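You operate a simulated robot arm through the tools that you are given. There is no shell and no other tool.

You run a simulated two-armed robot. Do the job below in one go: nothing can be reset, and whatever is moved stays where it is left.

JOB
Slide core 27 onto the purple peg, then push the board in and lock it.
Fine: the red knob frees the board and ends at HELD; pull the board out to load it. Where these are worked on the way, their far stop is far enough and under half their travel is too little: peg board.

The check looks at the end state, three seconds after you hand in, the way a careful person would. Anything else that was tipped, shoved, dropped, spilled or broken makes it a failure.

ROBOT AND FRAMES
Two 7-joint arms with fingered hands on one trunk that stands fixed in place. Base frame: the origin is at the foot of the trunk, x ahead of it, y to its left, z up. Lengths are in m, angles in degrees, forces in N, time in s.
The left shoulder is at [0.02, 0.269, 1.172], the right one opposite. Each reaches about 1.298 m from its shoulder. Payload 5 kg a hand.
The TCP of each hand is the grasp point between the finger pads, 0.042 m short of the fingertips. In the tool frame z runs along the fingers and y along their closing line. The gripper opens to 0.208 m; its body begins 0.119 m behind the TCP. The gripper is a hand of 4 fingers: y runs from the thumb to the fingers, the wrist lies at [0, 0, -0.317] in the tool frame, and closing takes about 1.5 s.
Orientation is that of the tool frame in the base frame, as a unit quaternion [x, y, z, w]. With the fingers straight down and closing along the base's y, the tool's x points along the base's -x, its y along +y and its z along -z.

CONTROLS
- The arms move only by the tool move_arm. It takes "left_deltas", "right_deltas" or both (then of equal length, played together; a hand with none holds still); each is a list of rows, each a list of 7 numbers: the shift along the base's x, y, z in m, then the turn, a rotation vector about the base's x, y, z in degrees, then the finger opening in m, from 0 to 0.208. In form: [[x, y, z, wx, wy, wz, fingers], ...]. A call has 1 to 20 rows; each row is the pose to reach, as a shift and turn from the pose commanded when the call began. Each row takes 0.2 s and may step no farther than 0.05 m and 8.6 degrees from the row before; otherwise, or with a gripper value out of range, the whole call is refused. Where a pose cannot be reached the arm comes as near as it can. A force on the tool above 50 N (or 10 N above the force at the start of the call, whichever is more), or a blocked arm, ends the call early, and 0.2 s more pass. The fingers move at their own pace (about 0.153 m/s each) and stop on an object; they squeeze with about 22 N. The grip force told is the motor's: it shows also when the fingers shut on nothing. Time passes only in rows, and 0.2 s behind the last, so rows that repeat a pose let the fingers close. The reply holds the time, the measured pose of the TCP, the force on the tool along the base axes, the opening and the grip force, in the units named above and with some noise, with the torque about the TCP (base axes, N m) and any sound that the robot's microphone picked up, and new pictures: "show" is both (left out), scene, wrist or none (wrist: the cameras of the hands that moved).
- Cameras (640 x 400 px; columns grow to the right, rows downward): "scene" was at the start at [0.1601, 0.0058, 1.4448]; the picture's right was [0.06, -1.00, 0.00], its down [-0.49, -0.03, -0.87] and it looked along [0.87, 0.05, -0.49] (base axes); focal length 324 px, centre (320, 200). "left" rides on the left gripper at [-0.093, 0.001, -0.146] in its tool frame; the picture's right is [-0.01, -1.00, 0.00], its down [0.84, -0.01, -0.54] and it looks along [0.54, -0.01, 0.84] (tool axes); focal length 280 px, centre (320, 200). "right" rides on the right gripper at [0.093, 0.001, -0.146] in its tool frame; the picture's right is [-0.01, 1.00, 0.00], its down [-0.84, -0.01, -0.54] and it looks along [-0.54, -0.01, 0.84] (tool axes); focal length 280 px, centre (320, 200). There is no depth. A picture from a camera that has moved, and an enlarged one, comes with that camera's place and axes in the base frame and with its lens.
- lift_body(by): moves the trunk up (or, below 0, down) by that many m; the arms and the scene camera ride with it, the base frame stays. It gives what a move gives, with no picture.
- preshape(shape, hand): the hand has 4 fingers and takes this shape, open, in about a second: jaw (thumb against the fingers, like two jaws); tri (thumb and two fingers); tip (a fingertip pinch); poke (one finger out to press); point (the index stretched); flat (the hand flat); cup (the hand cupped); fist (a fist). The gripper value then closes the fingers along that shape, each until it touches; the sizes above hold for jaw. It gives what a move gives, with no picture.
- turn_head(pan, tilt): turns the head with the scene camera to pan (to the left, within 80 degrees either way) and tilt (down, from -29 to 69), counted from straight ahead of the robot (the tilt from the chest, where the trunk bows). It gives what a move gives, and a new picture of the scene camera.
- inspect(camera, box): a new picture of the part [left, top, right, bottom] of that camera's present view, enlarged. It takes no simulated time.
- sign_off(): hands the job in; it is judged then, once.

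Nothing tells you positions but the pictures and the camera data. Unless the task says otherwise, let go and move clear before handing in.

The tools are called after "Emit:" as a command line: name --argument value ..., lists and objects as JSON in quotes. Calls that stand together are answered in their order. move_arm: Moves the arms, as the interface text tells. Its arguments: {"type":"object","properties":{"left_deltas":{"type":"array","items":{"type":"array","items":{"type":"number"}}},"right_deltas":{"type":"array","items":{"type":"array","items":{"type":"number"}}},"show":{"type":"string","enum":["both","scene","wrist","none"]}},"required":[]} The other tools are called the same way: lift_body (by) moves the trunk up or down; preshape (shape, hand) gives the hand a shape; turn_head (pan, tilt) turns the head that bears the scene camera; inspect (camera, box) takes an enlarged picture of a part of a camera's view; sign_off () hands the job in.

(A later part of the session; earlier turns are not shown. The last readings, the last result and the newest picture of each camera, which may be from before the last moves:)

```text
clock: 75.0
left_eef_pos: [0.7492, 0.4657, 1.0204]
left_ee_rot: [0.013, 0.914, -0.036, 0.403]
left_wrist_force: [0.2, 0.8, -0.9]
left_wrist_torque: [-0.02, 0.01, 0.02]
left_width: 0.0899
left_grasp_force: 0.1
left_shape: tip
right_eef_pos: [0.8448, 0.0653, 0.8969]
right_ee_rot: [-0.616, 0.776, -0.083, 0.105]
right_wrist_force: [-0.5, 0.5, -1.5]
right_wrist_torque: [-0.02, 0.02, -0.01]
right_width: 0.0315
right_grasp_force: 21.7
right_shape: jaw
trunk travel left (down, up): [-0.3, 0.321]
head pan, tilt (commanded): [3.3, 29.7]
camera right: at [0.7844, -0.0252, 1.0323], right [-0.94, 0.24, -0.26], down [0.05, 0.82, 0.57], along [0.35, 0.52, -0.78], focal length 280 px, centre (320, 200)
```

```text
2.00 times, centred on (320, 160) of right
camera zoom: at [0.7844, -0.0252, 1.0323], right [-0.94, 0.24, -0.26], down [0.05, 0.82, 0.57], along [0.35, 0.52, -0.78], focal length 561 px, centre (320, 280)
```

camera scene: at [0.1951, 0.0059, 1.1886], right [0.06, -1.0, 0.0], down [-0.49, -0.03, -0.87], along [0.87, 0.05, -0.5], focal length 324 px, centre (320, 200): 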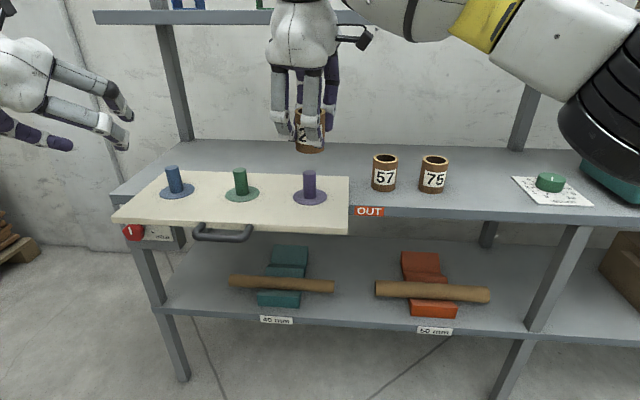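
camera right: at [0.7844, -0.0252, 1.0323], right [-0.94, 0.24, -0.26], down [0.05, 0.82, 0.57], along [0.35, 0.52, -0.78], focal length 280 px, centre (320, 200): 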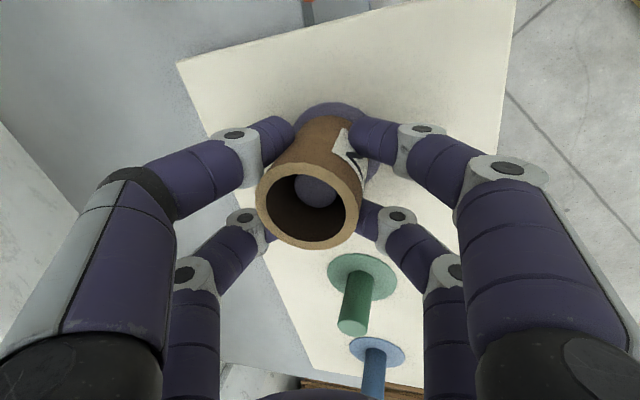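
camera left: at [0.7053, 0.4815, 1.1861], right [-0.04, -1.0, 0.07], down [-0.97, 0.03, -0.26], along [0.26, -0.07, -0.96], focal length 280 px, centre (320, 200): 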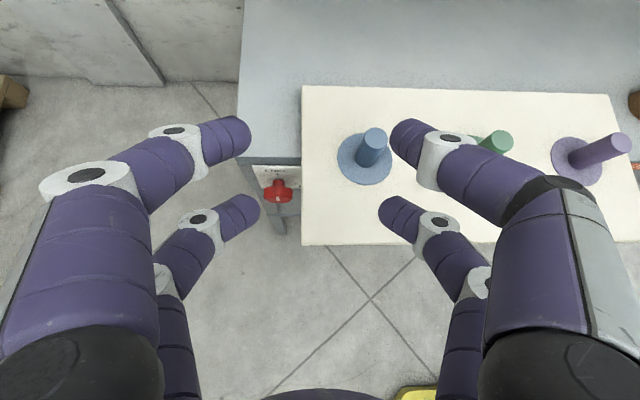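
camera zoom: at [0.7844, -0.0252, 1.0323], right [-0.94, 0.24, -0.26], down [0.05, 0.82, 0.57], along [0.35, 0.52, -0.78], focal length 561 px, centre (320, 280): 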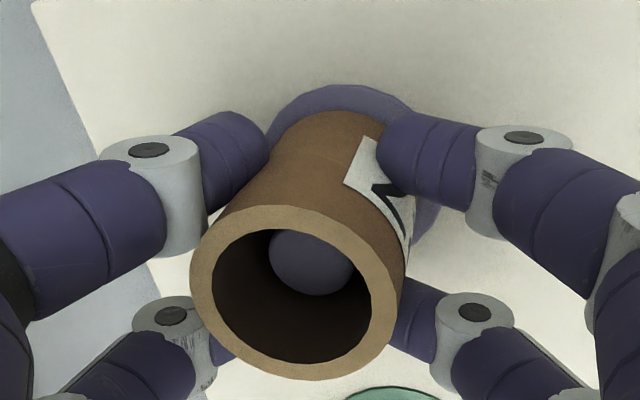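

The peg's top shows inside the bore and the core is almost on the flange. I'll lower the last few millimetres, release and rise straight off.

Emit:
move_arm --right_deltas '[[0, 0, -0.002, 0, 0, 0, 0.01], [0, 0, -0.004, 0, 0, 0, 0.01], [0, 0, -0.004, 0, 0, 0, 0.03], [0, 0, -0.004, 0, 0, 0, 0.05], [0, 0, -0.004, 0, 0, 0, 0.07], [0, 0, -0.004, 0, 0, 0, 0.09], [0, 0, -0.004, 0, 0, 0, 0.105], [0, 0, -0.004, 0, 0, 0, 0.105]]' --show "wrist"

Emit:
inspect --camera "scene" --box '[260, 100, 360, 220]'

```text
clock: 76.8
left_eef_pos: [0.7492, 0.4674, 1.0198]
left_ee_rot: [0.013, 0.914, -0.036, 0.404]
left_wrist_force: [0.4, -1.3, 0.5]
left_wrist_torque: [0.02, 0.04, 0.01]
left_width: 0.09
left_grasp_force: 0.0
left_shape: tip
right_eef_pos: [0.8443, 0.0649, 0.8933]
right_ee_rot: [-0.616, 0.776, -0.083, 0.105]
right_wrist_force: [-0.1, -0.5, 0.4]
right_wrist_torque: [-0.02, 0.01, -0.02]
right_width: 0.1041
right_grasp_force: 0.1
right_shape: jaw
trunk travel left (down, up): [-0.3, 0.321]
head pan, tilt (commanded): [3.3, 29.7]
camera right: at [0.7847, -0.0252, 1.0281], right [-0.94, 0.24, -0.26], down [0.05, 0.82, 0.57], along [0.35, 0.52, -0.78], focal length 280 px, centre (320, 200)
```

right: 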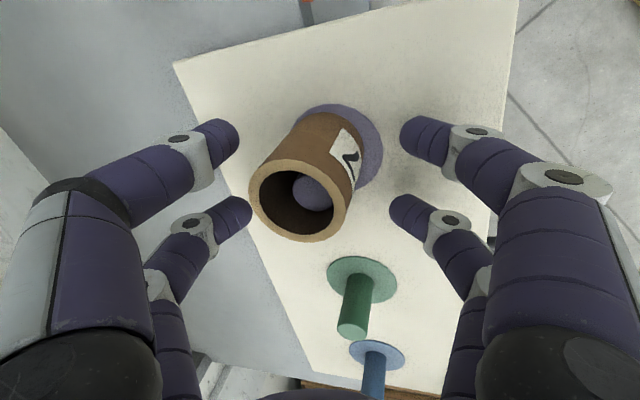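

```text
3.33 times, centred on (310, 160) of scene
camera zoom: at [0.195, 0.0058, 1.1886], right [0.06, -1.0, 0.0], down [-0.49, -0.03, -0.87], along [0.87, 0.05, -0.5], focal length 1080 px, centre (353, 333)
```

zoom: 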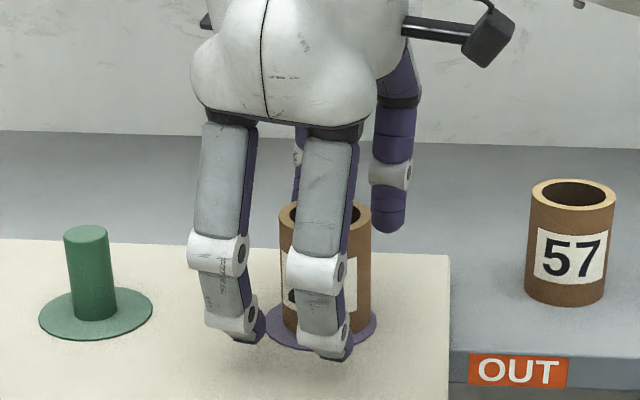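

The core is released and sitting on the flange around the peg. I'll raise the hand straight off it, then withdraw to the right.

Emit:
move_arm --right_deltas '[[-0.002, 0, 0.015, 0, 0, 0, 0.11], [-0.004, 0, 0.03, 0, 0, 0, 0.11], [-0.006, 0, 0.05, 0, 0, 0, 0.11], [-0.008, 0, 0.08, 0, 0, 0, 0.11], [-0.01, 0, 0.12, 0, 0, 0, 0.11], [-0.01, -0.03, 0.14, 0, 0, 0, 0.11], [-0.02, -0.07, 0.14, 0, 0, 0, 0.11], [-0.04, -0.11, 0.14, 0, 0, 0, 0.11], [-0.06, -0.15, 0.14, 0, 0, 0, 0.11], [-0.08, -0.19, 0.14, 0, 0, 0, 0.11], [-0.1, -0.23, 0.14, 0, 0, 0, 0.11], [-0.12, -0.27, 0.14, 0, 0, 0, 0.11], [-0.14, -0.31, 0.14, 0, 0, 0, 0.11], [-0.16, -0.35, 0.14, 0, 0, 0, 0.11], [-0.17, -0.39, 0.14, 0, 0, 0, 0.11]]' --show "both"

Emit:
inspect --camera "scene" --box '[100, 130, 460, 260]'

```text
clock: 80.0
left_eef_pos: [0.7505, 0.467, 1.0206]
left_ee_rot: [0.015, 0.914, -0.036, 0.405]
left_wrist_force: [0.0, -0.5, 0.8]
left_wrist_torque: [0.03, 0.05, 0.08]
left_width: 0.0899
left_grasp_force: 0.1
left_shape: tip
right_eef_pos: [0.6736, -0.3246, 1.0339]
right_ee_rot: [-0.616, 0.776, -0.084, 0.104]
right_wrist_force: [-0.1, -0.2, -0.1]
right_wrist_torque: [0.03, 0.01, 0.01]
right_width: 0.1095
right_grasp_force: 0.0
right_shape: jaw
trunk travel left (down, up): [-0.3, 0.321]
head pan, tilt (commanded): [3.3, 29.7]
camera scene: at [0.1949, 0.0056, 1.1888], right [0.06, -1.0, 0.0], down [-0.49, -0.03, -0.87], along [0.87, 0.05, -0.5], focal length 324 px, centre (320, 200)
camera right: at [0.6136, -0.4154, 1.168], right [-0.94, 0.24, -0.26], down [0.05, 0.82, 0.57], along [0.35, 0.52, -0.78], focal length 280 px, centre (320, 200)
```

scene: 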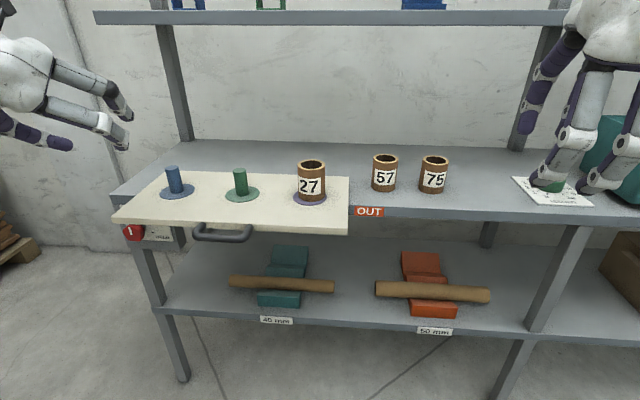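
right: 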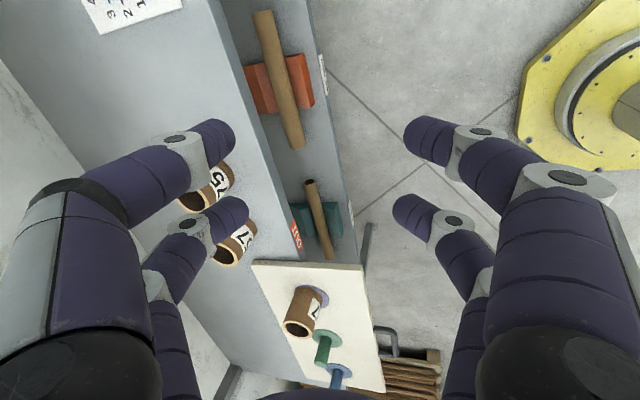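

```text
1.78 times, centred on (280, 195) of scene
camera zoom: at [0.1949, 0.0056, 1.1888], right [0.06, -1.0, 0.0], down [-0.49, -0.03, -0.87], along [0.87, 0.05, -0.5], focal length 576 px, centre (391, 209)
```

zoom: 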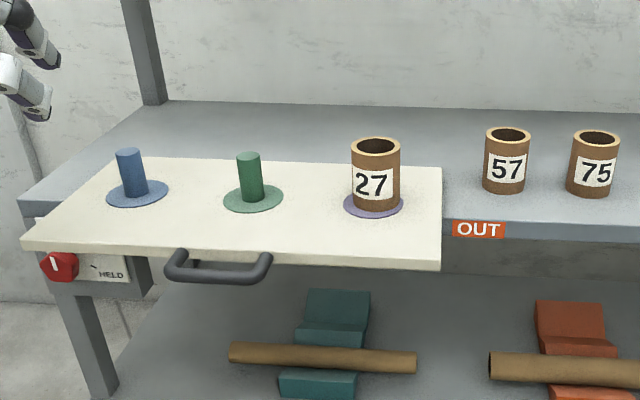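

Core 27 is well seated on the purple peg. To push the board in, I'll use the left hand with fingers closed, its lower fingertips pressing against the front of the green peg (about (0.853, 0.2255)). First I position it just in front of the peg.

Emit:
move_arm --left_deltas '[[0.003, -0.035, 0.0, 0, 0, 0, 0.06], [0.006, -0.07, -0.005, 0, 0, 0, 0.03], [0.009, -0.11, -0.01, 0, 0, 0, 0.0], [0.013, -0.15, -0.02, 0, 0, 0, 0.0], [0.017, -0.19, -0.03, 0, 0, 0, 0.0], [0.021, -0.22, -0.04, 0, 0, 0, 0.0], [0.025, -0.2385, -0.055, 0, 0, 0, 0.0], [0.025, -0.2385, -0.055, 0, 0, 0, 0.0]]' --show "both"

Emit:
inspect --camera "scene" --box '[120, 80, 360, 240]'

```text
clock: 81.8
left_eef_pos: [0.7762, 0.2287, 0.9642]
left_ee_rot: [0.013, 0.914, -0.036, 0.403]
left_wrist_force: [-0.5, 0.2, 0.2]
left_wrist_torque: [0.03, 0.03, 0.01]
left_width: 0.0001
left_grasp_force: 22.4
left_shape: tip
right_eef_pos: [0.6739, -0.3246, 1.0332]
right_ee_rot: [-0.616, 0.777, -0.083, 0.105]
right_wrist_force: [0.2, -0.3, 0.2]
right_wrist_torque: [0.04, 0.0, -0.04]
right_width: 0.1098
right_grasp_force: 0.1
right_shape: jaw
trunk travel left (down, up): [-0.3, 0.321]
head pan, tilt (commanded): [3.3, 29.7]
camera scene: at [0.1951, 0.0057, 1.1887], right [0.06, -1.0, 0.0], down [-0.49, -0.03, -0.87], along [0.87, 0.05, -0.5], focal length 324 px, centre (320, 200)
camera left: at [0.7311, 0.2425, 1.132], right [-0.04, -1.0, 0.07], down [-0.96, 0.02, -0.26], along [0.26, -0.07, -0.96], focal length 280 px, centre (320, 200)
```

scene: 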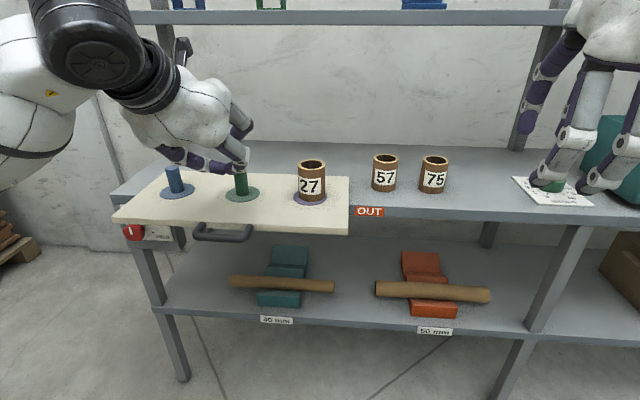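
left: 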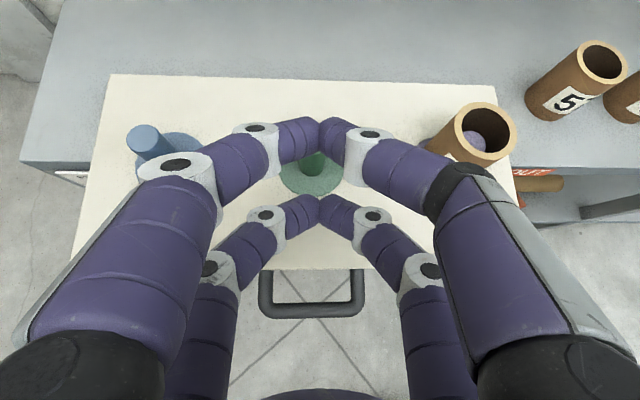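

```text
2.50 times, centred on (240, 160) of scene
camera zoom: at [0.1951, 0.0057, 1.1887], right [0.06, -1.0, 0.0], down [-0.49, -0.03, -0.87], along [0.87, 0.05, -0.5], focal length 810 px, centre (520, 300)
```

zoom: 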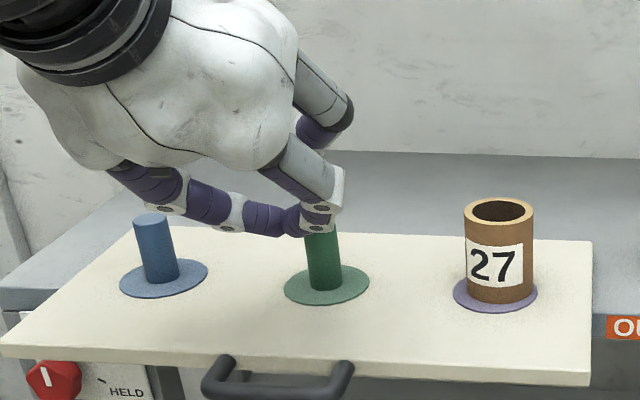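

The closed fingertips are lined up in front of the green peg, well clear of core 27. I'll lower a little and begin pushing the board in, gently.

Emit:
move_arm --left_deltas '[[0.004, 0, -0.017, 0, 0, 0, 0.0], [0.008, 0, -0.034, 0, 0, 0, 0.0], [0.01, 0, -0.05, 0, 0, 0, 0.0], [0.02, 0, -0.05, 0, 0, 0, 0.0], [0.03, 0, -0.05, 0, 0, 0, 0.0], [0.04, 0, -0.05, 0, 0, 0, 0.0], [0.05, 0, -0.05, 0, 0, 0, 0.0], [0.06, 0, -0.05, 0, 0, 0, 0.0], [0.07, 0, -0.05, 0, 0, 0, 0.0]]' --show "both"

Emit:
inspect --camera "scene" --box '[120, 80, 360, 240]'

```text
clock: 83.8
left_eef_pos: [0.8456, 0.2309, 0.9158]
left_ee_rot: [0.013, 0.914, -0.036, 0.404]
left_wrist_force: [-0.4, 0.2, 0.3]
left_wrist_torque: [-0.03, -0.04, 0.01]
left_width: 0.0002
left_grasp_force: 22.3
left_shape: tip
right_eef_pos: [0.6738, -0.3237, 1.0336]
right_ee_rot: [-0.616, 0.776, -0.084, 0.104]
right_wrist_force: [-0.2, 0.2, -0.3]
right_wrist_torque: [0.02, 0.02, 0.0]
right_width: 0.1097
right_grasp_force: 0.1
right_shape: jaw
trunk travel left (down, up): [-0.3, 0.321]
head pan, tilt (commanded): [3.3, 29.7]
camera scene: at [0.195, 0.0059, 1.1886], right [0.06, -1.0, 0.0], down [-0.49, -0.03, -0.87], along [0.87, 0.05, -0.5], focal length 324 px, centre (320, 200)
camera left: at [0.8004, 0.2441, 1.0826], right [-0.04, -1.0, 0.07], down [-0.96, 0.02, -0.26], along [0.26, -0.07, -0.96], focal length 280 px, centre (320, 200)
```

scene: 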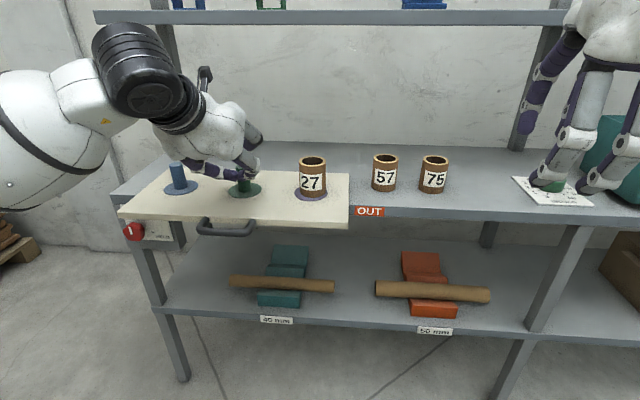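
left: 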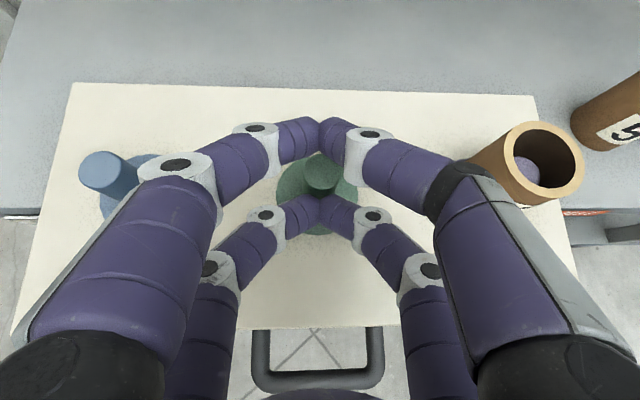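

```text
2.50 times, centred on (240, 160) of scene
camera zoom: at [0.195, 0.0059, 1.1886], right [0.06, -1.0, 0.0], down [-0.49, -0.03, -0.87], along [0.87, 0.05, -0.5], focal length 810 px, centre (520, 300)
```

zoom: 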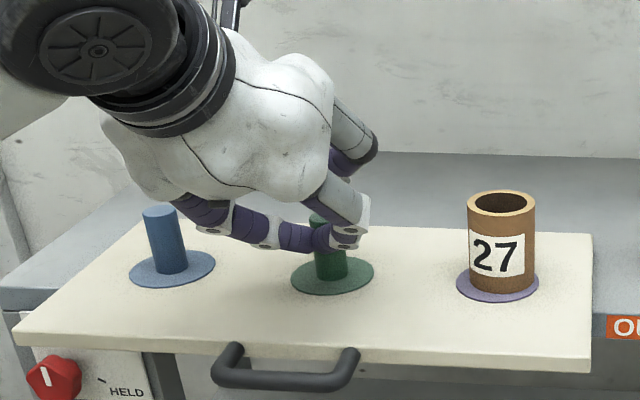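

The board is moving in, pushed squarely, with almost no force. Continuing.

Emit:
move_arm --left_deltas '[[0.012, -0.0002, 0, 0, 0, 0, 0.0], [0.024, -0.0005, 0, 0, 0, 0, 0.0], [0.036, -0.0007, 0, 0, 0, 0, 0.0], [0.048, -0.001, 0, 0, 0, 0, 0.0], [0.06, -0.0012, 0, 0, 0, 0, 0.0], [0.072, -0.0015, 0, 0, 0, 0, 0.0], [0.084, -0.0017, 0, 0, 0, 0, 0.0], [0.096, -0.002, 0, 0, 0, 0, 0.0], [0.106, -0.002, 0, 0, 0, 0, 0.0]]' --show "both"

```text
clock: 85.8
left_eef_pos: [0.9505, 0.2276, 0.9155]
left_ee_rot: [0.014, 0.914, -0.036, 0.404]
left_wrist_force: [0.1, 0.2, -0.1]
left_wrist_torque: [0.02, 0.01, -0.03]
left_width: 0.0002
left_grasp_force: 22.3
left_shape: tip
right_eef_pos: [0.674, -0.324, 1.0341]
right_ee_rot: [-0.616, 0.777, -0.083, 0.104]
right_wrist_force: [0.6, -0.2, 0.4]
right_wrist_torque: [0.0, -0.03, 0.02]
right_width: 0.1094
right_grasp_force: 0.1
right_shape: jaw
trunk travel left (down, up): [-0.3, 0.321]
head pan, tilt (commanded): [3.3, 29.7]
camera scene: at [0.195, 0.0059, 1.1886], right [0.06, -1.0, 0.0], down [-0.49, -0.03, -0.87], along [0.87, 0.05, -0.5], focal length 324 px, centre (320, 200)
camera left: at [0.9066, 0.2416, 1.0825], right [-0.04, -1.0, 0.06], down [-0.96, 0.02, -0.26], along [0.26, -0.07, -0.96], focal length 280 px, centre (320, 200)
```

scene: 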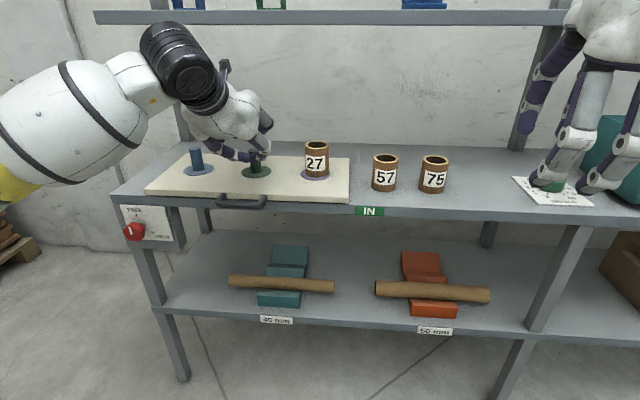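
left: 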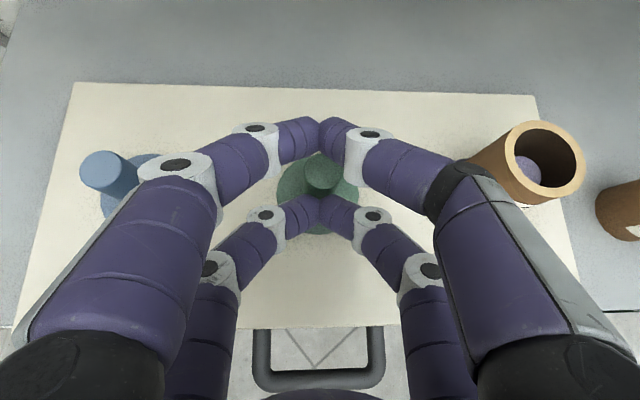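

The indicator already reads IN, but I'll push on gently until the board meets its end stop.

Emit:
move_arm --left_deltas '[[0.007, -0.0001, 0, 0, 0, 0, 0.0], [0.014, -0.0003, 0, 0, 0, 0, 0.0], [0.021, -0.0004, 0, 0, 0, 0, 0.0], [0.027, -0.0005, 0, 0, 0, 0, 0.0], [0.032, -0.0006, 0, 0, 0, 0, 0.0], [0.036, -0.0007, 0, 0, 0, 0, 0.0], [0.04, -0.0008, 0, 0, 0, 0, 0.0]]' --show "both"

Emit:
inspect --camera "scene" --box '[120, 120, 400, 260]'

```text
clock: 87.1
left_eef_pos: [0.9777, 0.2258, 0.9142]
left_ee_rot: [0.014, 0.915, -0.035, 0.401]
left_wrist_force: [-25.6, 6.3, 6.9]
left_wrist_torque: [0.3, 0.98, 0.06]
left_width: 0.0
left_grasp_force: 22.3
left_shape: tip
right_eef_pos: [0.6745, -0.3237, 1.0344]
right_ee_rot: [-0.617, 0.776, -0.084, 0.105]
right_wrist_force: [-0.4, -0.7, -0.3]
right_wrist_torque: [-0.01, -0.07, 0.02]
right_width: 0.1095
right_grasp_force: 0.0
right_shape: jaw
trunk travel left (down, up): [-0.3, 0.321]
head pan, tilt (commanded): [3.3, 29.7]
stopped in row 6 (left hand): the force on the tool passed its limit at 59 N (the readings are from after the stop); the commanded pose is now the measured one
camera scene: at [0.1933, 0.0062, 1.1891], right [0.06, -1.0, 0.0], down [-0.49, -0.03, -0.87], along [0.87, 0.05, -0.49], focal length 324 px, centre (320, 200)
camera left: at [0.9345, 0.2394, 1.0814], right [-0.05, -1.0, 0.06], down [-0.97, 0.03, -0.25], along [0.25, -0.07, -0.97], focal length 280 px, centre (320, 200)
```

scene: 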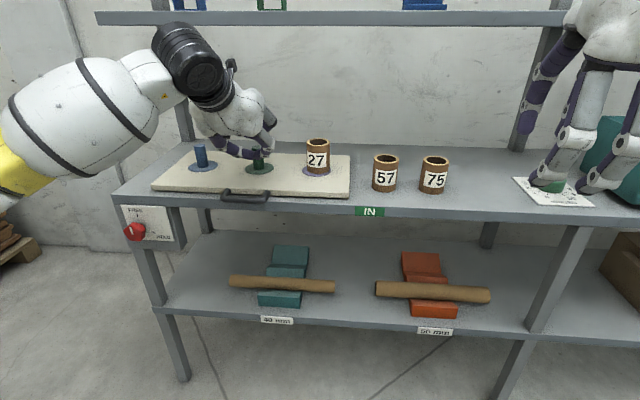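
left: 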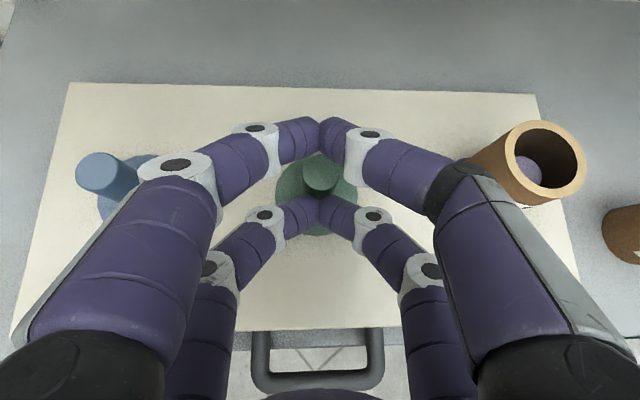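

```text
2.29 times, centred on (260, 190) of scene
camera zoom: at [0.1933, 0.0062, 1.1891], right [0.06, -1.0, 0.0], down [-0.49, -0.03, -0.87], along [0.87, 0.05, -0.49], focal length 740 px, centre (457, 223)
```

zoom: 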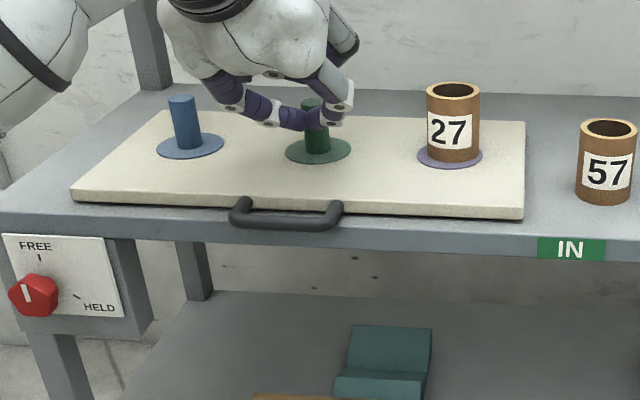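

The board has met its stop and reads IN, with core 27 upright on the purple peg. I'll ease the left hand off the peg, lift away, and return to the parked spot on the left for the knob.

Emit:
move_arm --left_deltas '[[-0.006, 0, 0.004, 0, 0, 0, 0.0], [-0.02, 0, 0.012, 0, 0, 0, 0.0], [-0.05, 0, 0.025, 0, 0, 0, 0.0], [-0.09, 0.002, 0.045, 0, 0, 0, 0.0], [-0.13, 0.005, 0.065, 0, 0, 0, 0.0], [-0.17, 0.02, 0.085, 0, 0, 0, 0.03], [-0.2, 0.05, 0.1, 0, 0, 0, 0.06], [-0.22, 0.09, 0.105, 0, 0, 0, 0.09], [-0.225, 0.13, 0.105, 0, 0, 0, 0.11], [-0.225, 0.17, 0.105, 0, 0, 0, 0.11], [-0.225, 0.21, 0.105, 0, 0, 0, 0.11], [-0.225, 0.25, 0.105, 0, 0, 0, 0.11]]' --show "scene"

Emit:
inspect --camera "scene" --box '[120, 120, 400, 260]'

```text
clock: 89.7
left_eef_pos: [0.7549, 0.4745, 1.016]
left_ee_rot: [0.016, 0.916, -0.036, 0.4]
left_wrist_force: [0.4, -0.7, -0.2]
left_wrist_torque: [-0.01, 0.02, 0.02]
left_width: 0.1099
left_grasp_force: 0.0
left_shape: tip
right_eef_pos: [0.6743, -0.3247, 1.0342]
right_ee_rot: [-0.616, 0.776, -0.084, 0.105]
right_wrist_force: [-0.4, 0.9, 1.1]
right_wrist_torque: [-0.05, -0.02, -0.03]
right_width: 0.1095
right_grasp_force: 0.1
right_shape: jaw
trunk travel left (down, up): [-0.3, 0.321]
head pan, tilt (commanded): [3.3, 29.7]
camera scene: at [0.195, 0.006, 1.1887], right [0.06, -1.0, 0.0], down [-0.49, -0.03, -0.87], along [0.87, 0.05, -0.5], focal length 324 px, centre (320, 200)
```

scene: 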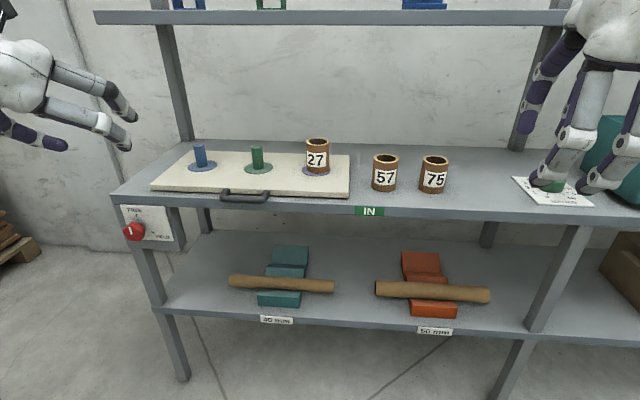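

```text
2.29 times, centred on (260, 190) of scene
camera zoom: at [0.195, 0.006, 1.1887], right [0.06, -1.0, 0.0], down [-0.49, -0.03, -0.87], along [0.87, 0.05, -0.5], focal length 740 px, centre (457, 223)
```

zoom: 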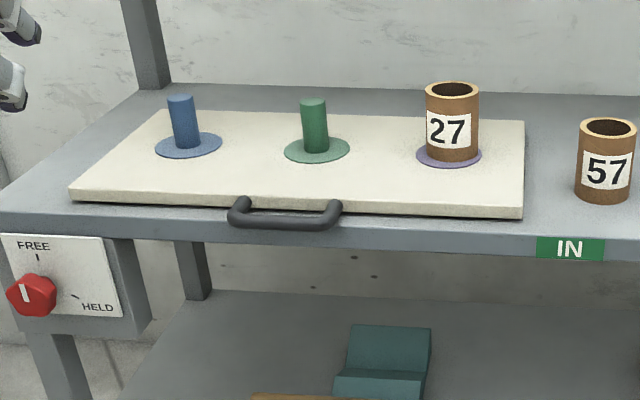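

Board and core look right: IN is shown and the board is exactly in its first position. Now I bring the left hand level in front of the knob again.

Emit:
move_arm --left_deltas '[[-0.01, 0.003, -0.033, 0.21, -5.34, 0.54, 0.11], [-0.02, 0.006, -0.066, 0.42, -10.69, 1.07, 0.11], [-0.03, 0.01, -0.1, 0.63, -16.03, 1.61, 0.11], [-0.035, 0.013, -0.133, 0.84, -21.37, 2.15, 0.11], [-0.035, 0.016, -0.166, 1.05, -26.72, 2.68, 0.11], [-0.035, 0.019, -0.2, 1.26, -32.06, 3.22, 0.11], [-0.035, 0.022, -0.233, 1.47, -37.4, 3.75, 0.11], [-0.035, 0.0255, -0.266, 1.68, -42.75, 4.29, 0.11], [-0.035, 0.0255, -0.266, 1.68, -42.75, 4.29, 0.11]]' --show "wrist"

```text
clock: 91.9
left_eef_pos: [0.7215, 0.5307, 0.7991]
left_ee_rot: [0.11, 0.699, 0.097, 0.7]
left_wrist_force: [-0.3, -1.1, 1.4]
left_wrist_torque: [-0.03, 0.09, 0.15]
left_width: 0.1099
left_grasp_force: 0.1
left_shape: tip
right_eef_pos: [0.6725, -0.3249, 1.034]
right_ee_rot: [-0.616, 0.776, -0.084, 0.107]
right_wrist_force: [-0.2, -1.0, 1.2]
right_wrist_torque: [0.13, -0.09, 0.0]
right_width: 0.1095
right_grasp_force: 0.1
right_shape: jaw
trunk travel left (down, up): [-0.3, 0.321]
head pan, tilt (commanded): [3.3, 29.7]
stopped in row 9 (left hand): the arm was blocked; the commanded pose is now the measured one
camera left: at [0.5763, 0.5084, 0.8893], right [-0.02, -0.96, -0.28], down [-0.54, 0.24, -0.81], along [0.84, 0.14, -0.52], focal length 280 px, centre (320, 200)
```

left: 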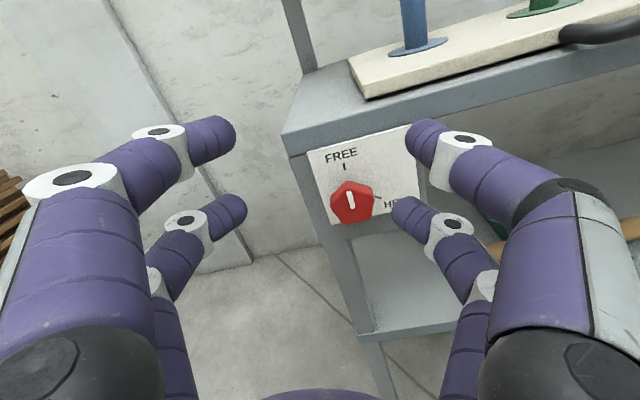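

The left arm was blocked just short of the pose, 5 cm high and rolled a bit. I'll look at the arm's own posture before going on.

Emit:
turn_head --pan 45 --tilt 45

Emit:
turn_head --pan 70 --tilt 60

```text
clock: 93.0
left_eef_pos: [0.7231, 0.5313, 0.7977]
left_ee_rot: [0.109, 0.7, 0.098, 0.699]
left_wrist_force: [0.5, -0.7, -0.2]
left_wrist_torque: [-0.02, -0.01, 0.0]
left_width: 0.1101
left_grasp_force: 0.0
left_shape: tip
right_eef_pos: [0.6741, -0.3237, 1.0329]
right_ee_rot: [-0.616, 0.776, -0.083, 0.104]
right_wrist_force: [0.7, -0.6, -0.9]
right_wrist_torque: [0.02, 0.0, 0.01]
right_width: 0.1093
right_grasp_force: 0.1
right_shape: jaw
trunk travel left (down, up): [-0.3, 0.321]
head pan, tilt (commanded): [45.0, 45.0]
camera scene: at [0.1621, 0.0581, 1.1656], right [0.71, -0.71, 0.0], down [-0.5, -0.5, -0.71], along [0.5, 0.5, -0.71], focal length 324 px, centre (320, 200)
```

scene: 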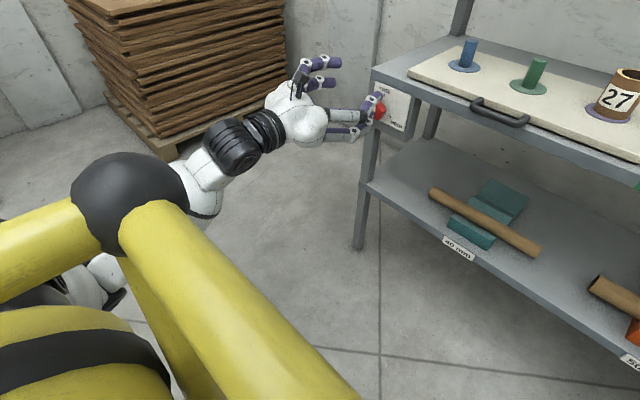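

```text
clock: 93.9
left_eef_pos: [0.7224, 0.5313, 0.7981]
left_ee_rot: [0.109, 0.699, 0.099, 0.699]
left_wrist_force: [0.6, -0.2, -0.6]
left_wrist_torque: [0.0, -0.02, 0.01]
left_width: 0.1101
left_grasp_force: 0.1
left_shape: tip
right_eef_pos: [0.6735, -0.3237, 1.0334]
right_ee_rot: [-0.616, 0.776, -0.084, 0.104]
right_wrist_force: [0.1, 0.5, 0.5]
right_wrist_torque: [-0.01, -0.02, -0.01]
right_width: 0.1092
right_grasp_force: 0.0
right_shape: jaw
trunk travel left (down, up): [-0.3, 0.321]
head pan, tilt (commanded): [70.0, 60.0]
camera scene: at [0.1274, 0.0632, 1.1461], right [0.94, -0.34, 0.0], down [-0.3, -0.81, -0.5], along [0.17, 0.47, -0.87], focal length 324 px, centre (320, 200)
```

scene: 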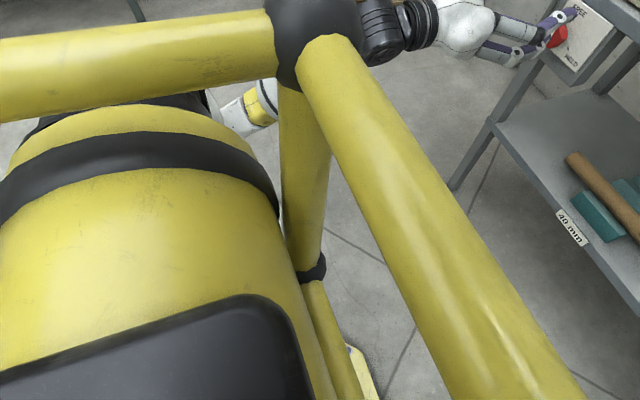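

The left forearm is running close to the yellow guard frame around the robot, which explains the block (and the right arm's earlier ones). Going forward moves the forearm away from it, so I'll try forward and down in small steps, stopping short of the knob.

Emit:
turn_head --pan 3.3 --tilt 29.7

Emit:
move_arm --left_deltas '[[0.01, 0.0, -0.005, -2, 0, 0, 0.11], [0.02, 0.0, -0.01, -4, 0, 0, 0.11], [0.03, 0.0, -0.02, -6, 0, 0, 0.11], [0.04, 0.0, -0.03, -8, 0, 0, 0.11], [0.045, 0.0, -0.04, -10, 0, 0, 0.11], [0.045, 0.0, -0.04, -10, 0, 0, 0.11]]' --show "wrist"

```text
clock: 95.2
left_eef_pos: [0.7234, 0.5324, 0.7959]
left_ee_rot: [0.11, 0.7, 0.098, 0.699]
left_wrist_force: [0.0, -0.1, 0.8]
left_wrist_torque: [0.0, 0.01, 0.02]
left_width: 0.1102
left_grasp_force: 0.0
left_shape: tip
right_eef_pos: [0.6741, -0.3248, 1.0339]
right_ee_rot: [-0.616, 0.776, -0.084, 0.104]
right_wrist_force: [0.2, 0.1, 0.3]
right_wrist_torque: [0.0, 0.04, 0.0]
right_width: 0.1093
right_grasp_force: 0.1
right_shape: jaw
trunk travel left (down, up): [-0.3, 0.321]
head pan, tilt (commanded): [3.3, 29.7]
camera scene: at [0.195, 0.0059, 1.1886], right [0.06, -1.0, 0.0], down [-0.49, -0.03, -0.87], along [0.87, 0.05, -0.5], focal length 324 px, centre (320, 200)
```

scene: 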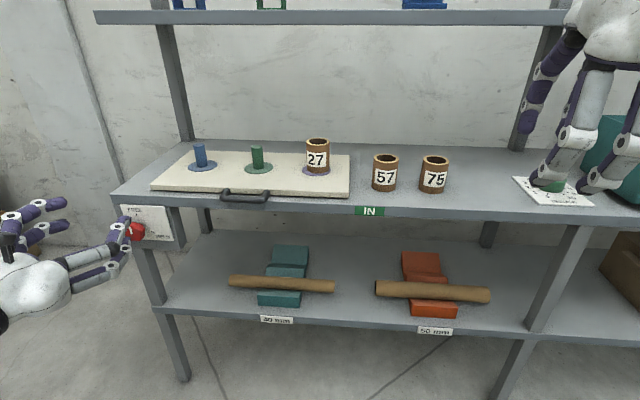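

```text
clock: 96.6
left_eef_pos: [0.7677, 0.5318, 0.7585]
left_ee_rot: [0.049, 0.705, 0.035, 0.706]
left_wrist_force: [-0.1, 0.2, 0.3]
left_wrist_torque: [0.01, -0.05, 0.0]
left_width: 0.11
left_grasp_force: 0.1
left_shape: tip
right_eef_pos: [0.6736, -0.3235, 1.0331]
right_ee_rot: [-0.615, 0.777, -0.084, 0.104]
right_wrist_force: [-0.1, -0.4, 0.5]
right_wrist_torque: [0.0, 0.05, 0.01]
right_width: 0.1096
right_grasp_force: 0.1
right_shape: jaw
trunk travel left (down, up): [-0.3, 0.321]
head pan, tilt (commanded): [3.3, 29.7]
camera left: at [0.6218, 0.5246, 0.8506], right [-0.02, -0.99, -0.1], down [-0.54, 0.1, -0.84], along [0.84, 0.04, -0.54], focal length 280 px, centre (320, 200)
```

left: 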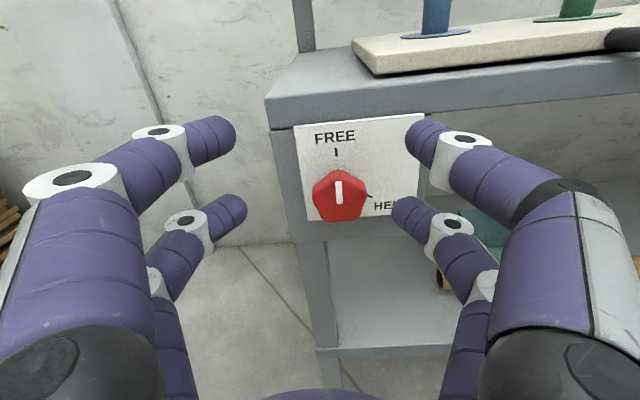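

It tracks again. The pointer shows FREE. I'll now roll the hand and offset it for the same one-pair pinch as before.

Emit:
move_arm --left_deltas '[[-0.005, -0.004, -0.006, -7.7, 0, 0, 0.11], [-0.01, -0.0085, -0.011, -15.4, 0, 0, 0.11], [-0.01, -0.013, -0.017, -23.1, 0, 0, 0.11], [-0.01, -0.017, -0.023, -30.8, 0, 0, 0.11], [-0.01, -0.021, -0.028, -38.5, 0, 0, 0.11], [-0.01, -0.0255, -0.034, -46.2, 0, 0, 0.11], [-0.01, -0.03, -0.04, -53.9, 0, 0, 0.11], [-0.01, -0.034, -0.046, -61.6, 0, 0, 0.11], [-0.01, -0.038, -0.051, -69.3, 0, 0, 0.11], [-0.01, -0.0425, -0.0569, -77, 0, 0, 0.11], [-0.01, -0.0425, -0.0569, -77, 0, 0, 0.11]]' --show "wrist"

```text
clock: 99.0
left_eef_pos: [0.7583, 0.4888, 0.7008]
left_ee_rot: [-0.402, 0.575, -0.412, 0.582]
left_wrist_force: [-0.7, -0.5, 0.0]
left_wrist_torque: [0.01, 0.0, 0.03]
left_width: 0.1101
left_grasp_force: 0.1
left_shape: tip
right_eef_pos: [0.6737, -0.3237, 1.0345]
right_ee_rot: [-0.616, 0.776, -0.083, 0.104]
right_wrist_force: [0.6, -0.5, 0.0]
right_wrist_torque: [0.02, -0.01, 0.02]
right_width: 0.1095
right_grasp_force: 0.0
right_shape: jaw
trunk travel left (down, up): [-0.3, 0.321]
head pan, tilt (commanded): [3.3, 29.7]
camera left: at [0.6125, 0.5787, 0.7282], right [-0.02, -0.33, 0.95], down [-0.54, -0.79, -0.28], along [0.84, -0.51, -0.16], focal length 280 px, centre (320, 200)
```

left: 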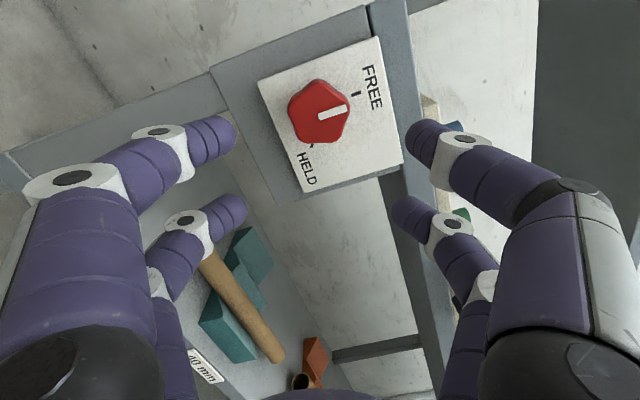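

The pose matches the one used before. I'll advance onto the knob and close.

Emit:
move_arm --left_deltas '[[0.015, 0.0005, 0.0008, 0, 0, 0, 0.11], [0.03, 0.0005, 0.0008, 0, 0, 0, 0.11], [0.045, 0.0005, 0.0008, 0, 0, 0, 0.11], [0.053, 0.0005, 0.0008, 0, 0, 0, 0.09], [0.053, 0.0005, 0.0008, 0, 0, 0, 0.06], [0.053, 0.0005, 0.0008, 0, 0, 0, 0.03], [0.053, 0.0005, 0.0008, 0, 0, 0, 0.0], [0.053, 0.0005, 0.0008, 0, 0, 0, 0.0], [0.053, 0.0005, 0.0008, 0, 0, 0, 0.0]]' --show "wrist"

```text
clock: 101.0
left_eef_pos: [0.8116, 0.4893, 0.701]
left_ee_rot: [-0.402, 0.575, -0.411, 0.583]
left_wrist_force: [5.7, 1.7, 2.0]
left_wrist_torque: [0.12, -0.06, -0.11]
left_width: 0.0214
left_grasp_force: 22.3
left_shape: tip
right_eef_pos: [0.6735, -0.3246, 1.0335]
right_ee_rot: [-0.615, 0.777, -0.084, 0.105]
right_wrist_force: [0.2, 0.6, 0.2]
right_wrist_torque: [-0.02, 0.02, -0.01]
right_width: 0.1093
right_grasp_force: 0.0
right_shape: jaw
trunk travel left (down, up): [-0.3, 0.321]
head pan, tilt (commanded): [3.3, 29.7]
camera left: at [0.6654, 0.5795, 0.7295], right [-0.02, -0.33, 0.95], down [-0.54, -0.79, -0.28], along [0.84, -0.51, -0.16], focal length 280 px, centre (320, 200)
```

left: 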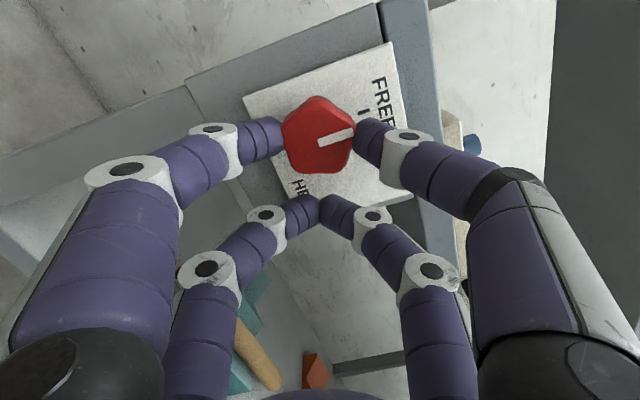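

The knob is pinched firmly. I'll turn it clockwise about its axis toward HELD, in two stages.

Emit:
move_arm --left_deltas '[[0, 0.0016, -0.0037, 8, 0, 0, 0], [0, 0.0038, -0.0071, 16, 0, 0, 0], [0, 0.0064, -0.0102, 24, 0, 0, 0], [0, 0.0094, -0.013, 32, 0, 0, 0], [0, 0.0127, -0.0152, 40, 0, 0, 0], [0, 0.0164, -0.017, 48, 0, 0, 0], [0, 0.0202, -0.0183, 56, 0, 0, 0], [0, 0.0242, -0.019, 64, 0, 0, 0]]' --show "wrist"

```text
clock: 102.8
left_eef_pos: [0.8113, 0.5125, 0.6829]
left_ee_rot: [-0.03, 0.705, -0.043, 0.707]
left_wrist_force: [4.3, -3.6, -0.1]
left_wrist_torque: [0.14, 0.04, -0.36]
left_width: 0.0215
left_grasp_force: 22.0
left_shape: tip
right_eef_pos: [0.6746, -0.3245, 1.0332]
right_ee_rot: [-0.616, 0.777, -0.083, 0.105]
right_wrist_force: [0.0, 0.1, -0.1]
right_wrist_torque: [0.02, 0.03, -0.01]
right_width: 0.1096
right_grasp_force: 0.0
right_shape: jaw
trunk travel left (down, up): [-0.3, 0.321]
head pan, tilt (commanded): [3.3, 29.7]
camera left: at [0.6654, 0.527, 0.7745], right [-0.02, -0.99, 0.12], down [-0.54, -0.09, -0.84], along [0.84, -0.08, -0.53], focal length 280 px, centre (320, 200)
```

left: 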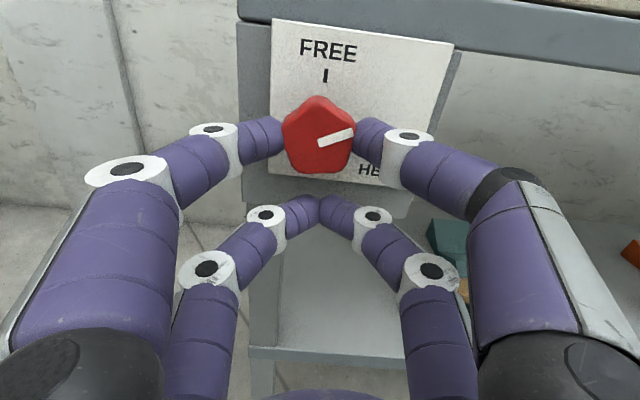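

The knob follows without slipping. Turning the rest of the way to the HELD stop.

Emit:
move_arm --left_deltas '[[0, 0.004, -0.0001, 8, 0, 0, 0], [0, 0.0081, 0.0003, 16, 0, 0, 0], [0, 0.012, 0.0013, 24, 0, 0, 0], [0, 0.0157, 0.0028, 32, 0, 0, 0], [0, 0.0192, 0.0048, 40, 0, 0, 0], [0, 0.0224, 0.0073, 48, 0, 0, 0], [0, 0.0253, 0.0102, 56, 0, 0, 0], [0, 0.0262, 0.0114, 59, 0, 0, 0], [0, 0.0262, 0.0114, 59, 0, 0, 0]]' --show "wrist"

Emit:
inspect --camera "left" --box '[220, 20, 460, 200]'

```text
clock: 104.8
left_eef_pos: [0.812, 0.54, 0.6936]
left_ee_rot: [0.32, 0.635, 0.31, 0.631]
left_wrist_force: [3.6, -7.2, -5.8]
left_wrist_torque: [-0.02, 0.35, -0.36]
left_width: 0.022
left_grasp_force: 21.6
left_shape: tip
right_eef_pos: [0.6759, -0.3247, 1.0329]
right_ee_rot: [-0.616, 0.776, -0.084, 0.105]
right_wrist_force: [0.1, -0.1, -0.1]
right_wrist_torque: [0.02, 0.04, -0.02]
right_width: 0.1094
right_grasp_force: 0.0
right_shape: jaw
trunk travel left (down, up): [-0.3, 0.321]
head pan, tilt (commanded): [3.3, 29.7]
camera left: at [0.6654, 0.4684, 0.7526], right [-0.02, -0.61, -0.79], down [-0.54, 0.67, -0.51], along [0.84, 0.41, -0.34], focal length 280 px, centre (320, 200)
```

left: 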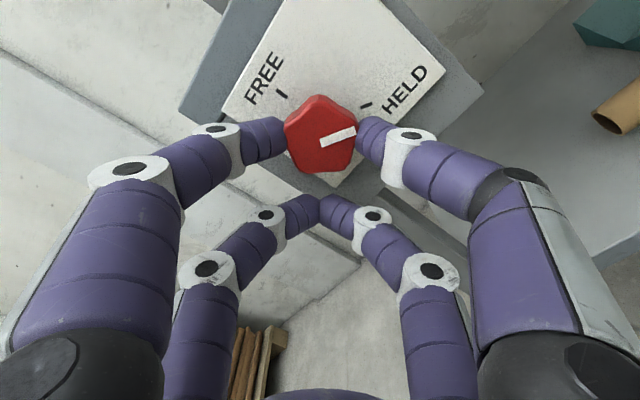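

```text
2.22 times, centred on (340, 110) of left
camera zoom: at [0.6654, 0.4684, 0.7526], right [-0.02, -0.61, -0.79], down [-0.54, 0.67, -0.51], along [0.84, 0.41, -0.34], focal length 623 px, centre (276, 400)
```

zoom: 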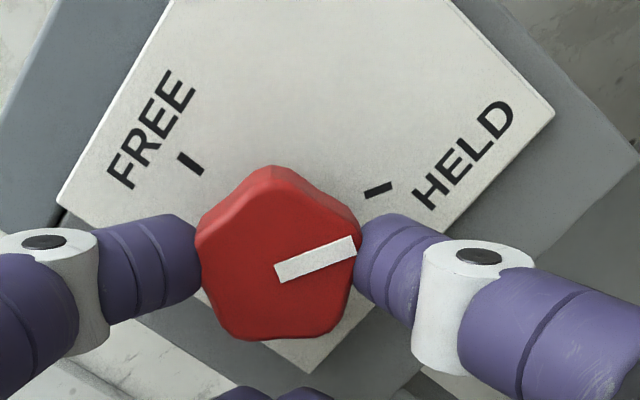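

The pointer is in line with the HELD mark again. I'll release, back straight out and check it.

Emit:
move_arm --left_deltas '[[0, 0, 0, 0, 0, 0, 0.05], [0, 0, 0, 0, 0, 0, 0.1], [0, 0, 0, 0, 0, 0, 0.11], [-0.02, 0, 0, 0, 0, 0, 0.11], [-0.05, 0, 0, 0, 0, 0, 0.11], [-0.08, 0, 0, 0, 0, 0, 0.11], [-0.1, 0.0, 0, 0, 0, 0, 0.11]]' --show "both"

Emit:
inspect --camera "left" --box '[220, 20, 460, 200]'

Emit:
inspect --camera "scene" --box '[100, 190, 200, 260]'

```text
clock: 106.4
left_eef_pos: [0.7111, 0.5404, 0.6937]
left_ee_rot: [0.32, 0.636, 0.309, 0.631]
left_wrist_force: [0.5, 0.2, 0.5]
left_wrist_torque: [-0.02, -0.04, 0.01]
left_width: 0.1093
left_grasp_force: 0.2
left_shape: tip
right_eef_pos: [0.6749, -0.324, 1.0324]
right_ee_rot: [-0.615, 0.777, -0.084, 0.105]
right_wrist_force: [1.1, 0.2, 0.0]
right_wrist_torque: [-0.03, 0.06, 0.03]
right_width: 0.1094
right_grasp_force: 0.0
right_shape: jaw
trunk travel left (down, up): [-0.3, 0.321]
head pan, tilt (commanded): [3.3, 29.7]
camera scene: at [0.1952, 0.0059, 1.1887], right [0.06, -1.0, 0.0], down [-0.49, -0.03, -0.87], along [0.87, 0.05, -0.5], focal length 324 px, centre (320, 200)
camera left: at [0.5649, 0.4684, 0.753], right [-0.02, -0.61, -0.79], down [-0.54, 0.67, -0.51], along [0.84, 0.41, -0.34], focal length 280 px, centre (320, 200)
```

scene: 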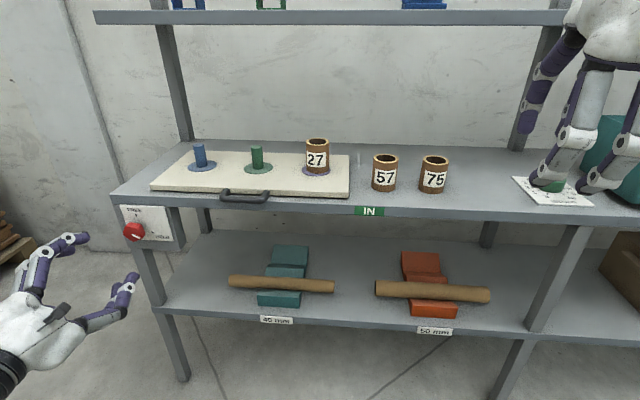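
left: 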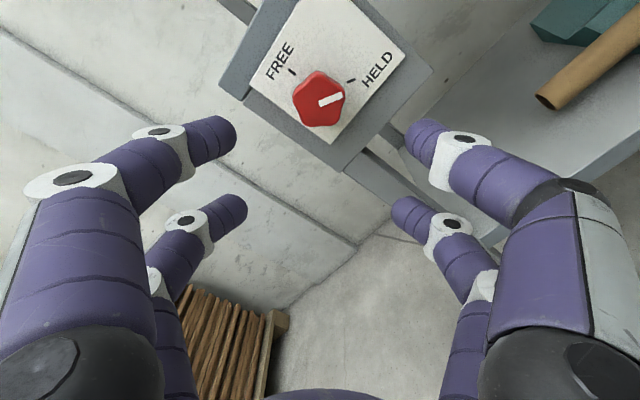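

```text
2.22 times, centred on (340, 110) of left
camera zoom: at [0.5649, 0.4684, 0.753], right [-0.02, -0.61, -0.79], down [-0.54, 0.67, -0.51], along [0.84, 0.41, -0.34], focal length 623 px, centre (276, 400)
```

zoom: 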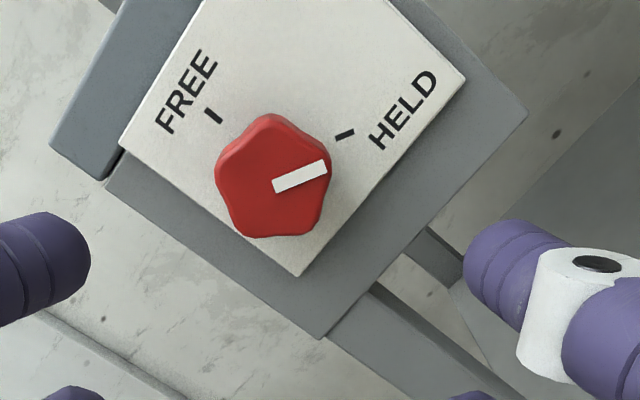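

```text
5.71 times, centred on (150, 225) of scene
camera zoom: at [0.1952, 0.0059, 1.1887], right [0.06, -1.0, 0.0], down [-0.49, -0.03, -0.87], along [0.87, 0.05, -0.5], focal length 1851 px, centre (1291, 57)
```

zoom: 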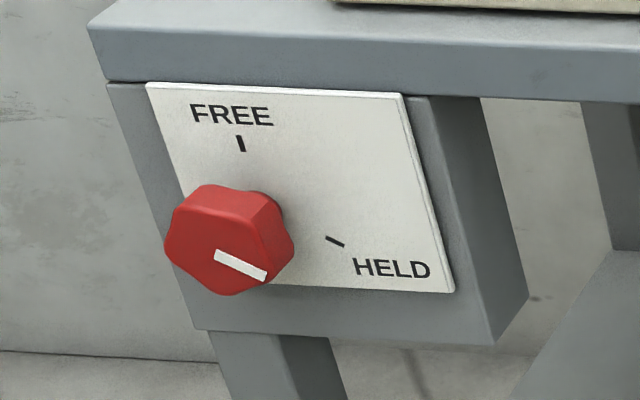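

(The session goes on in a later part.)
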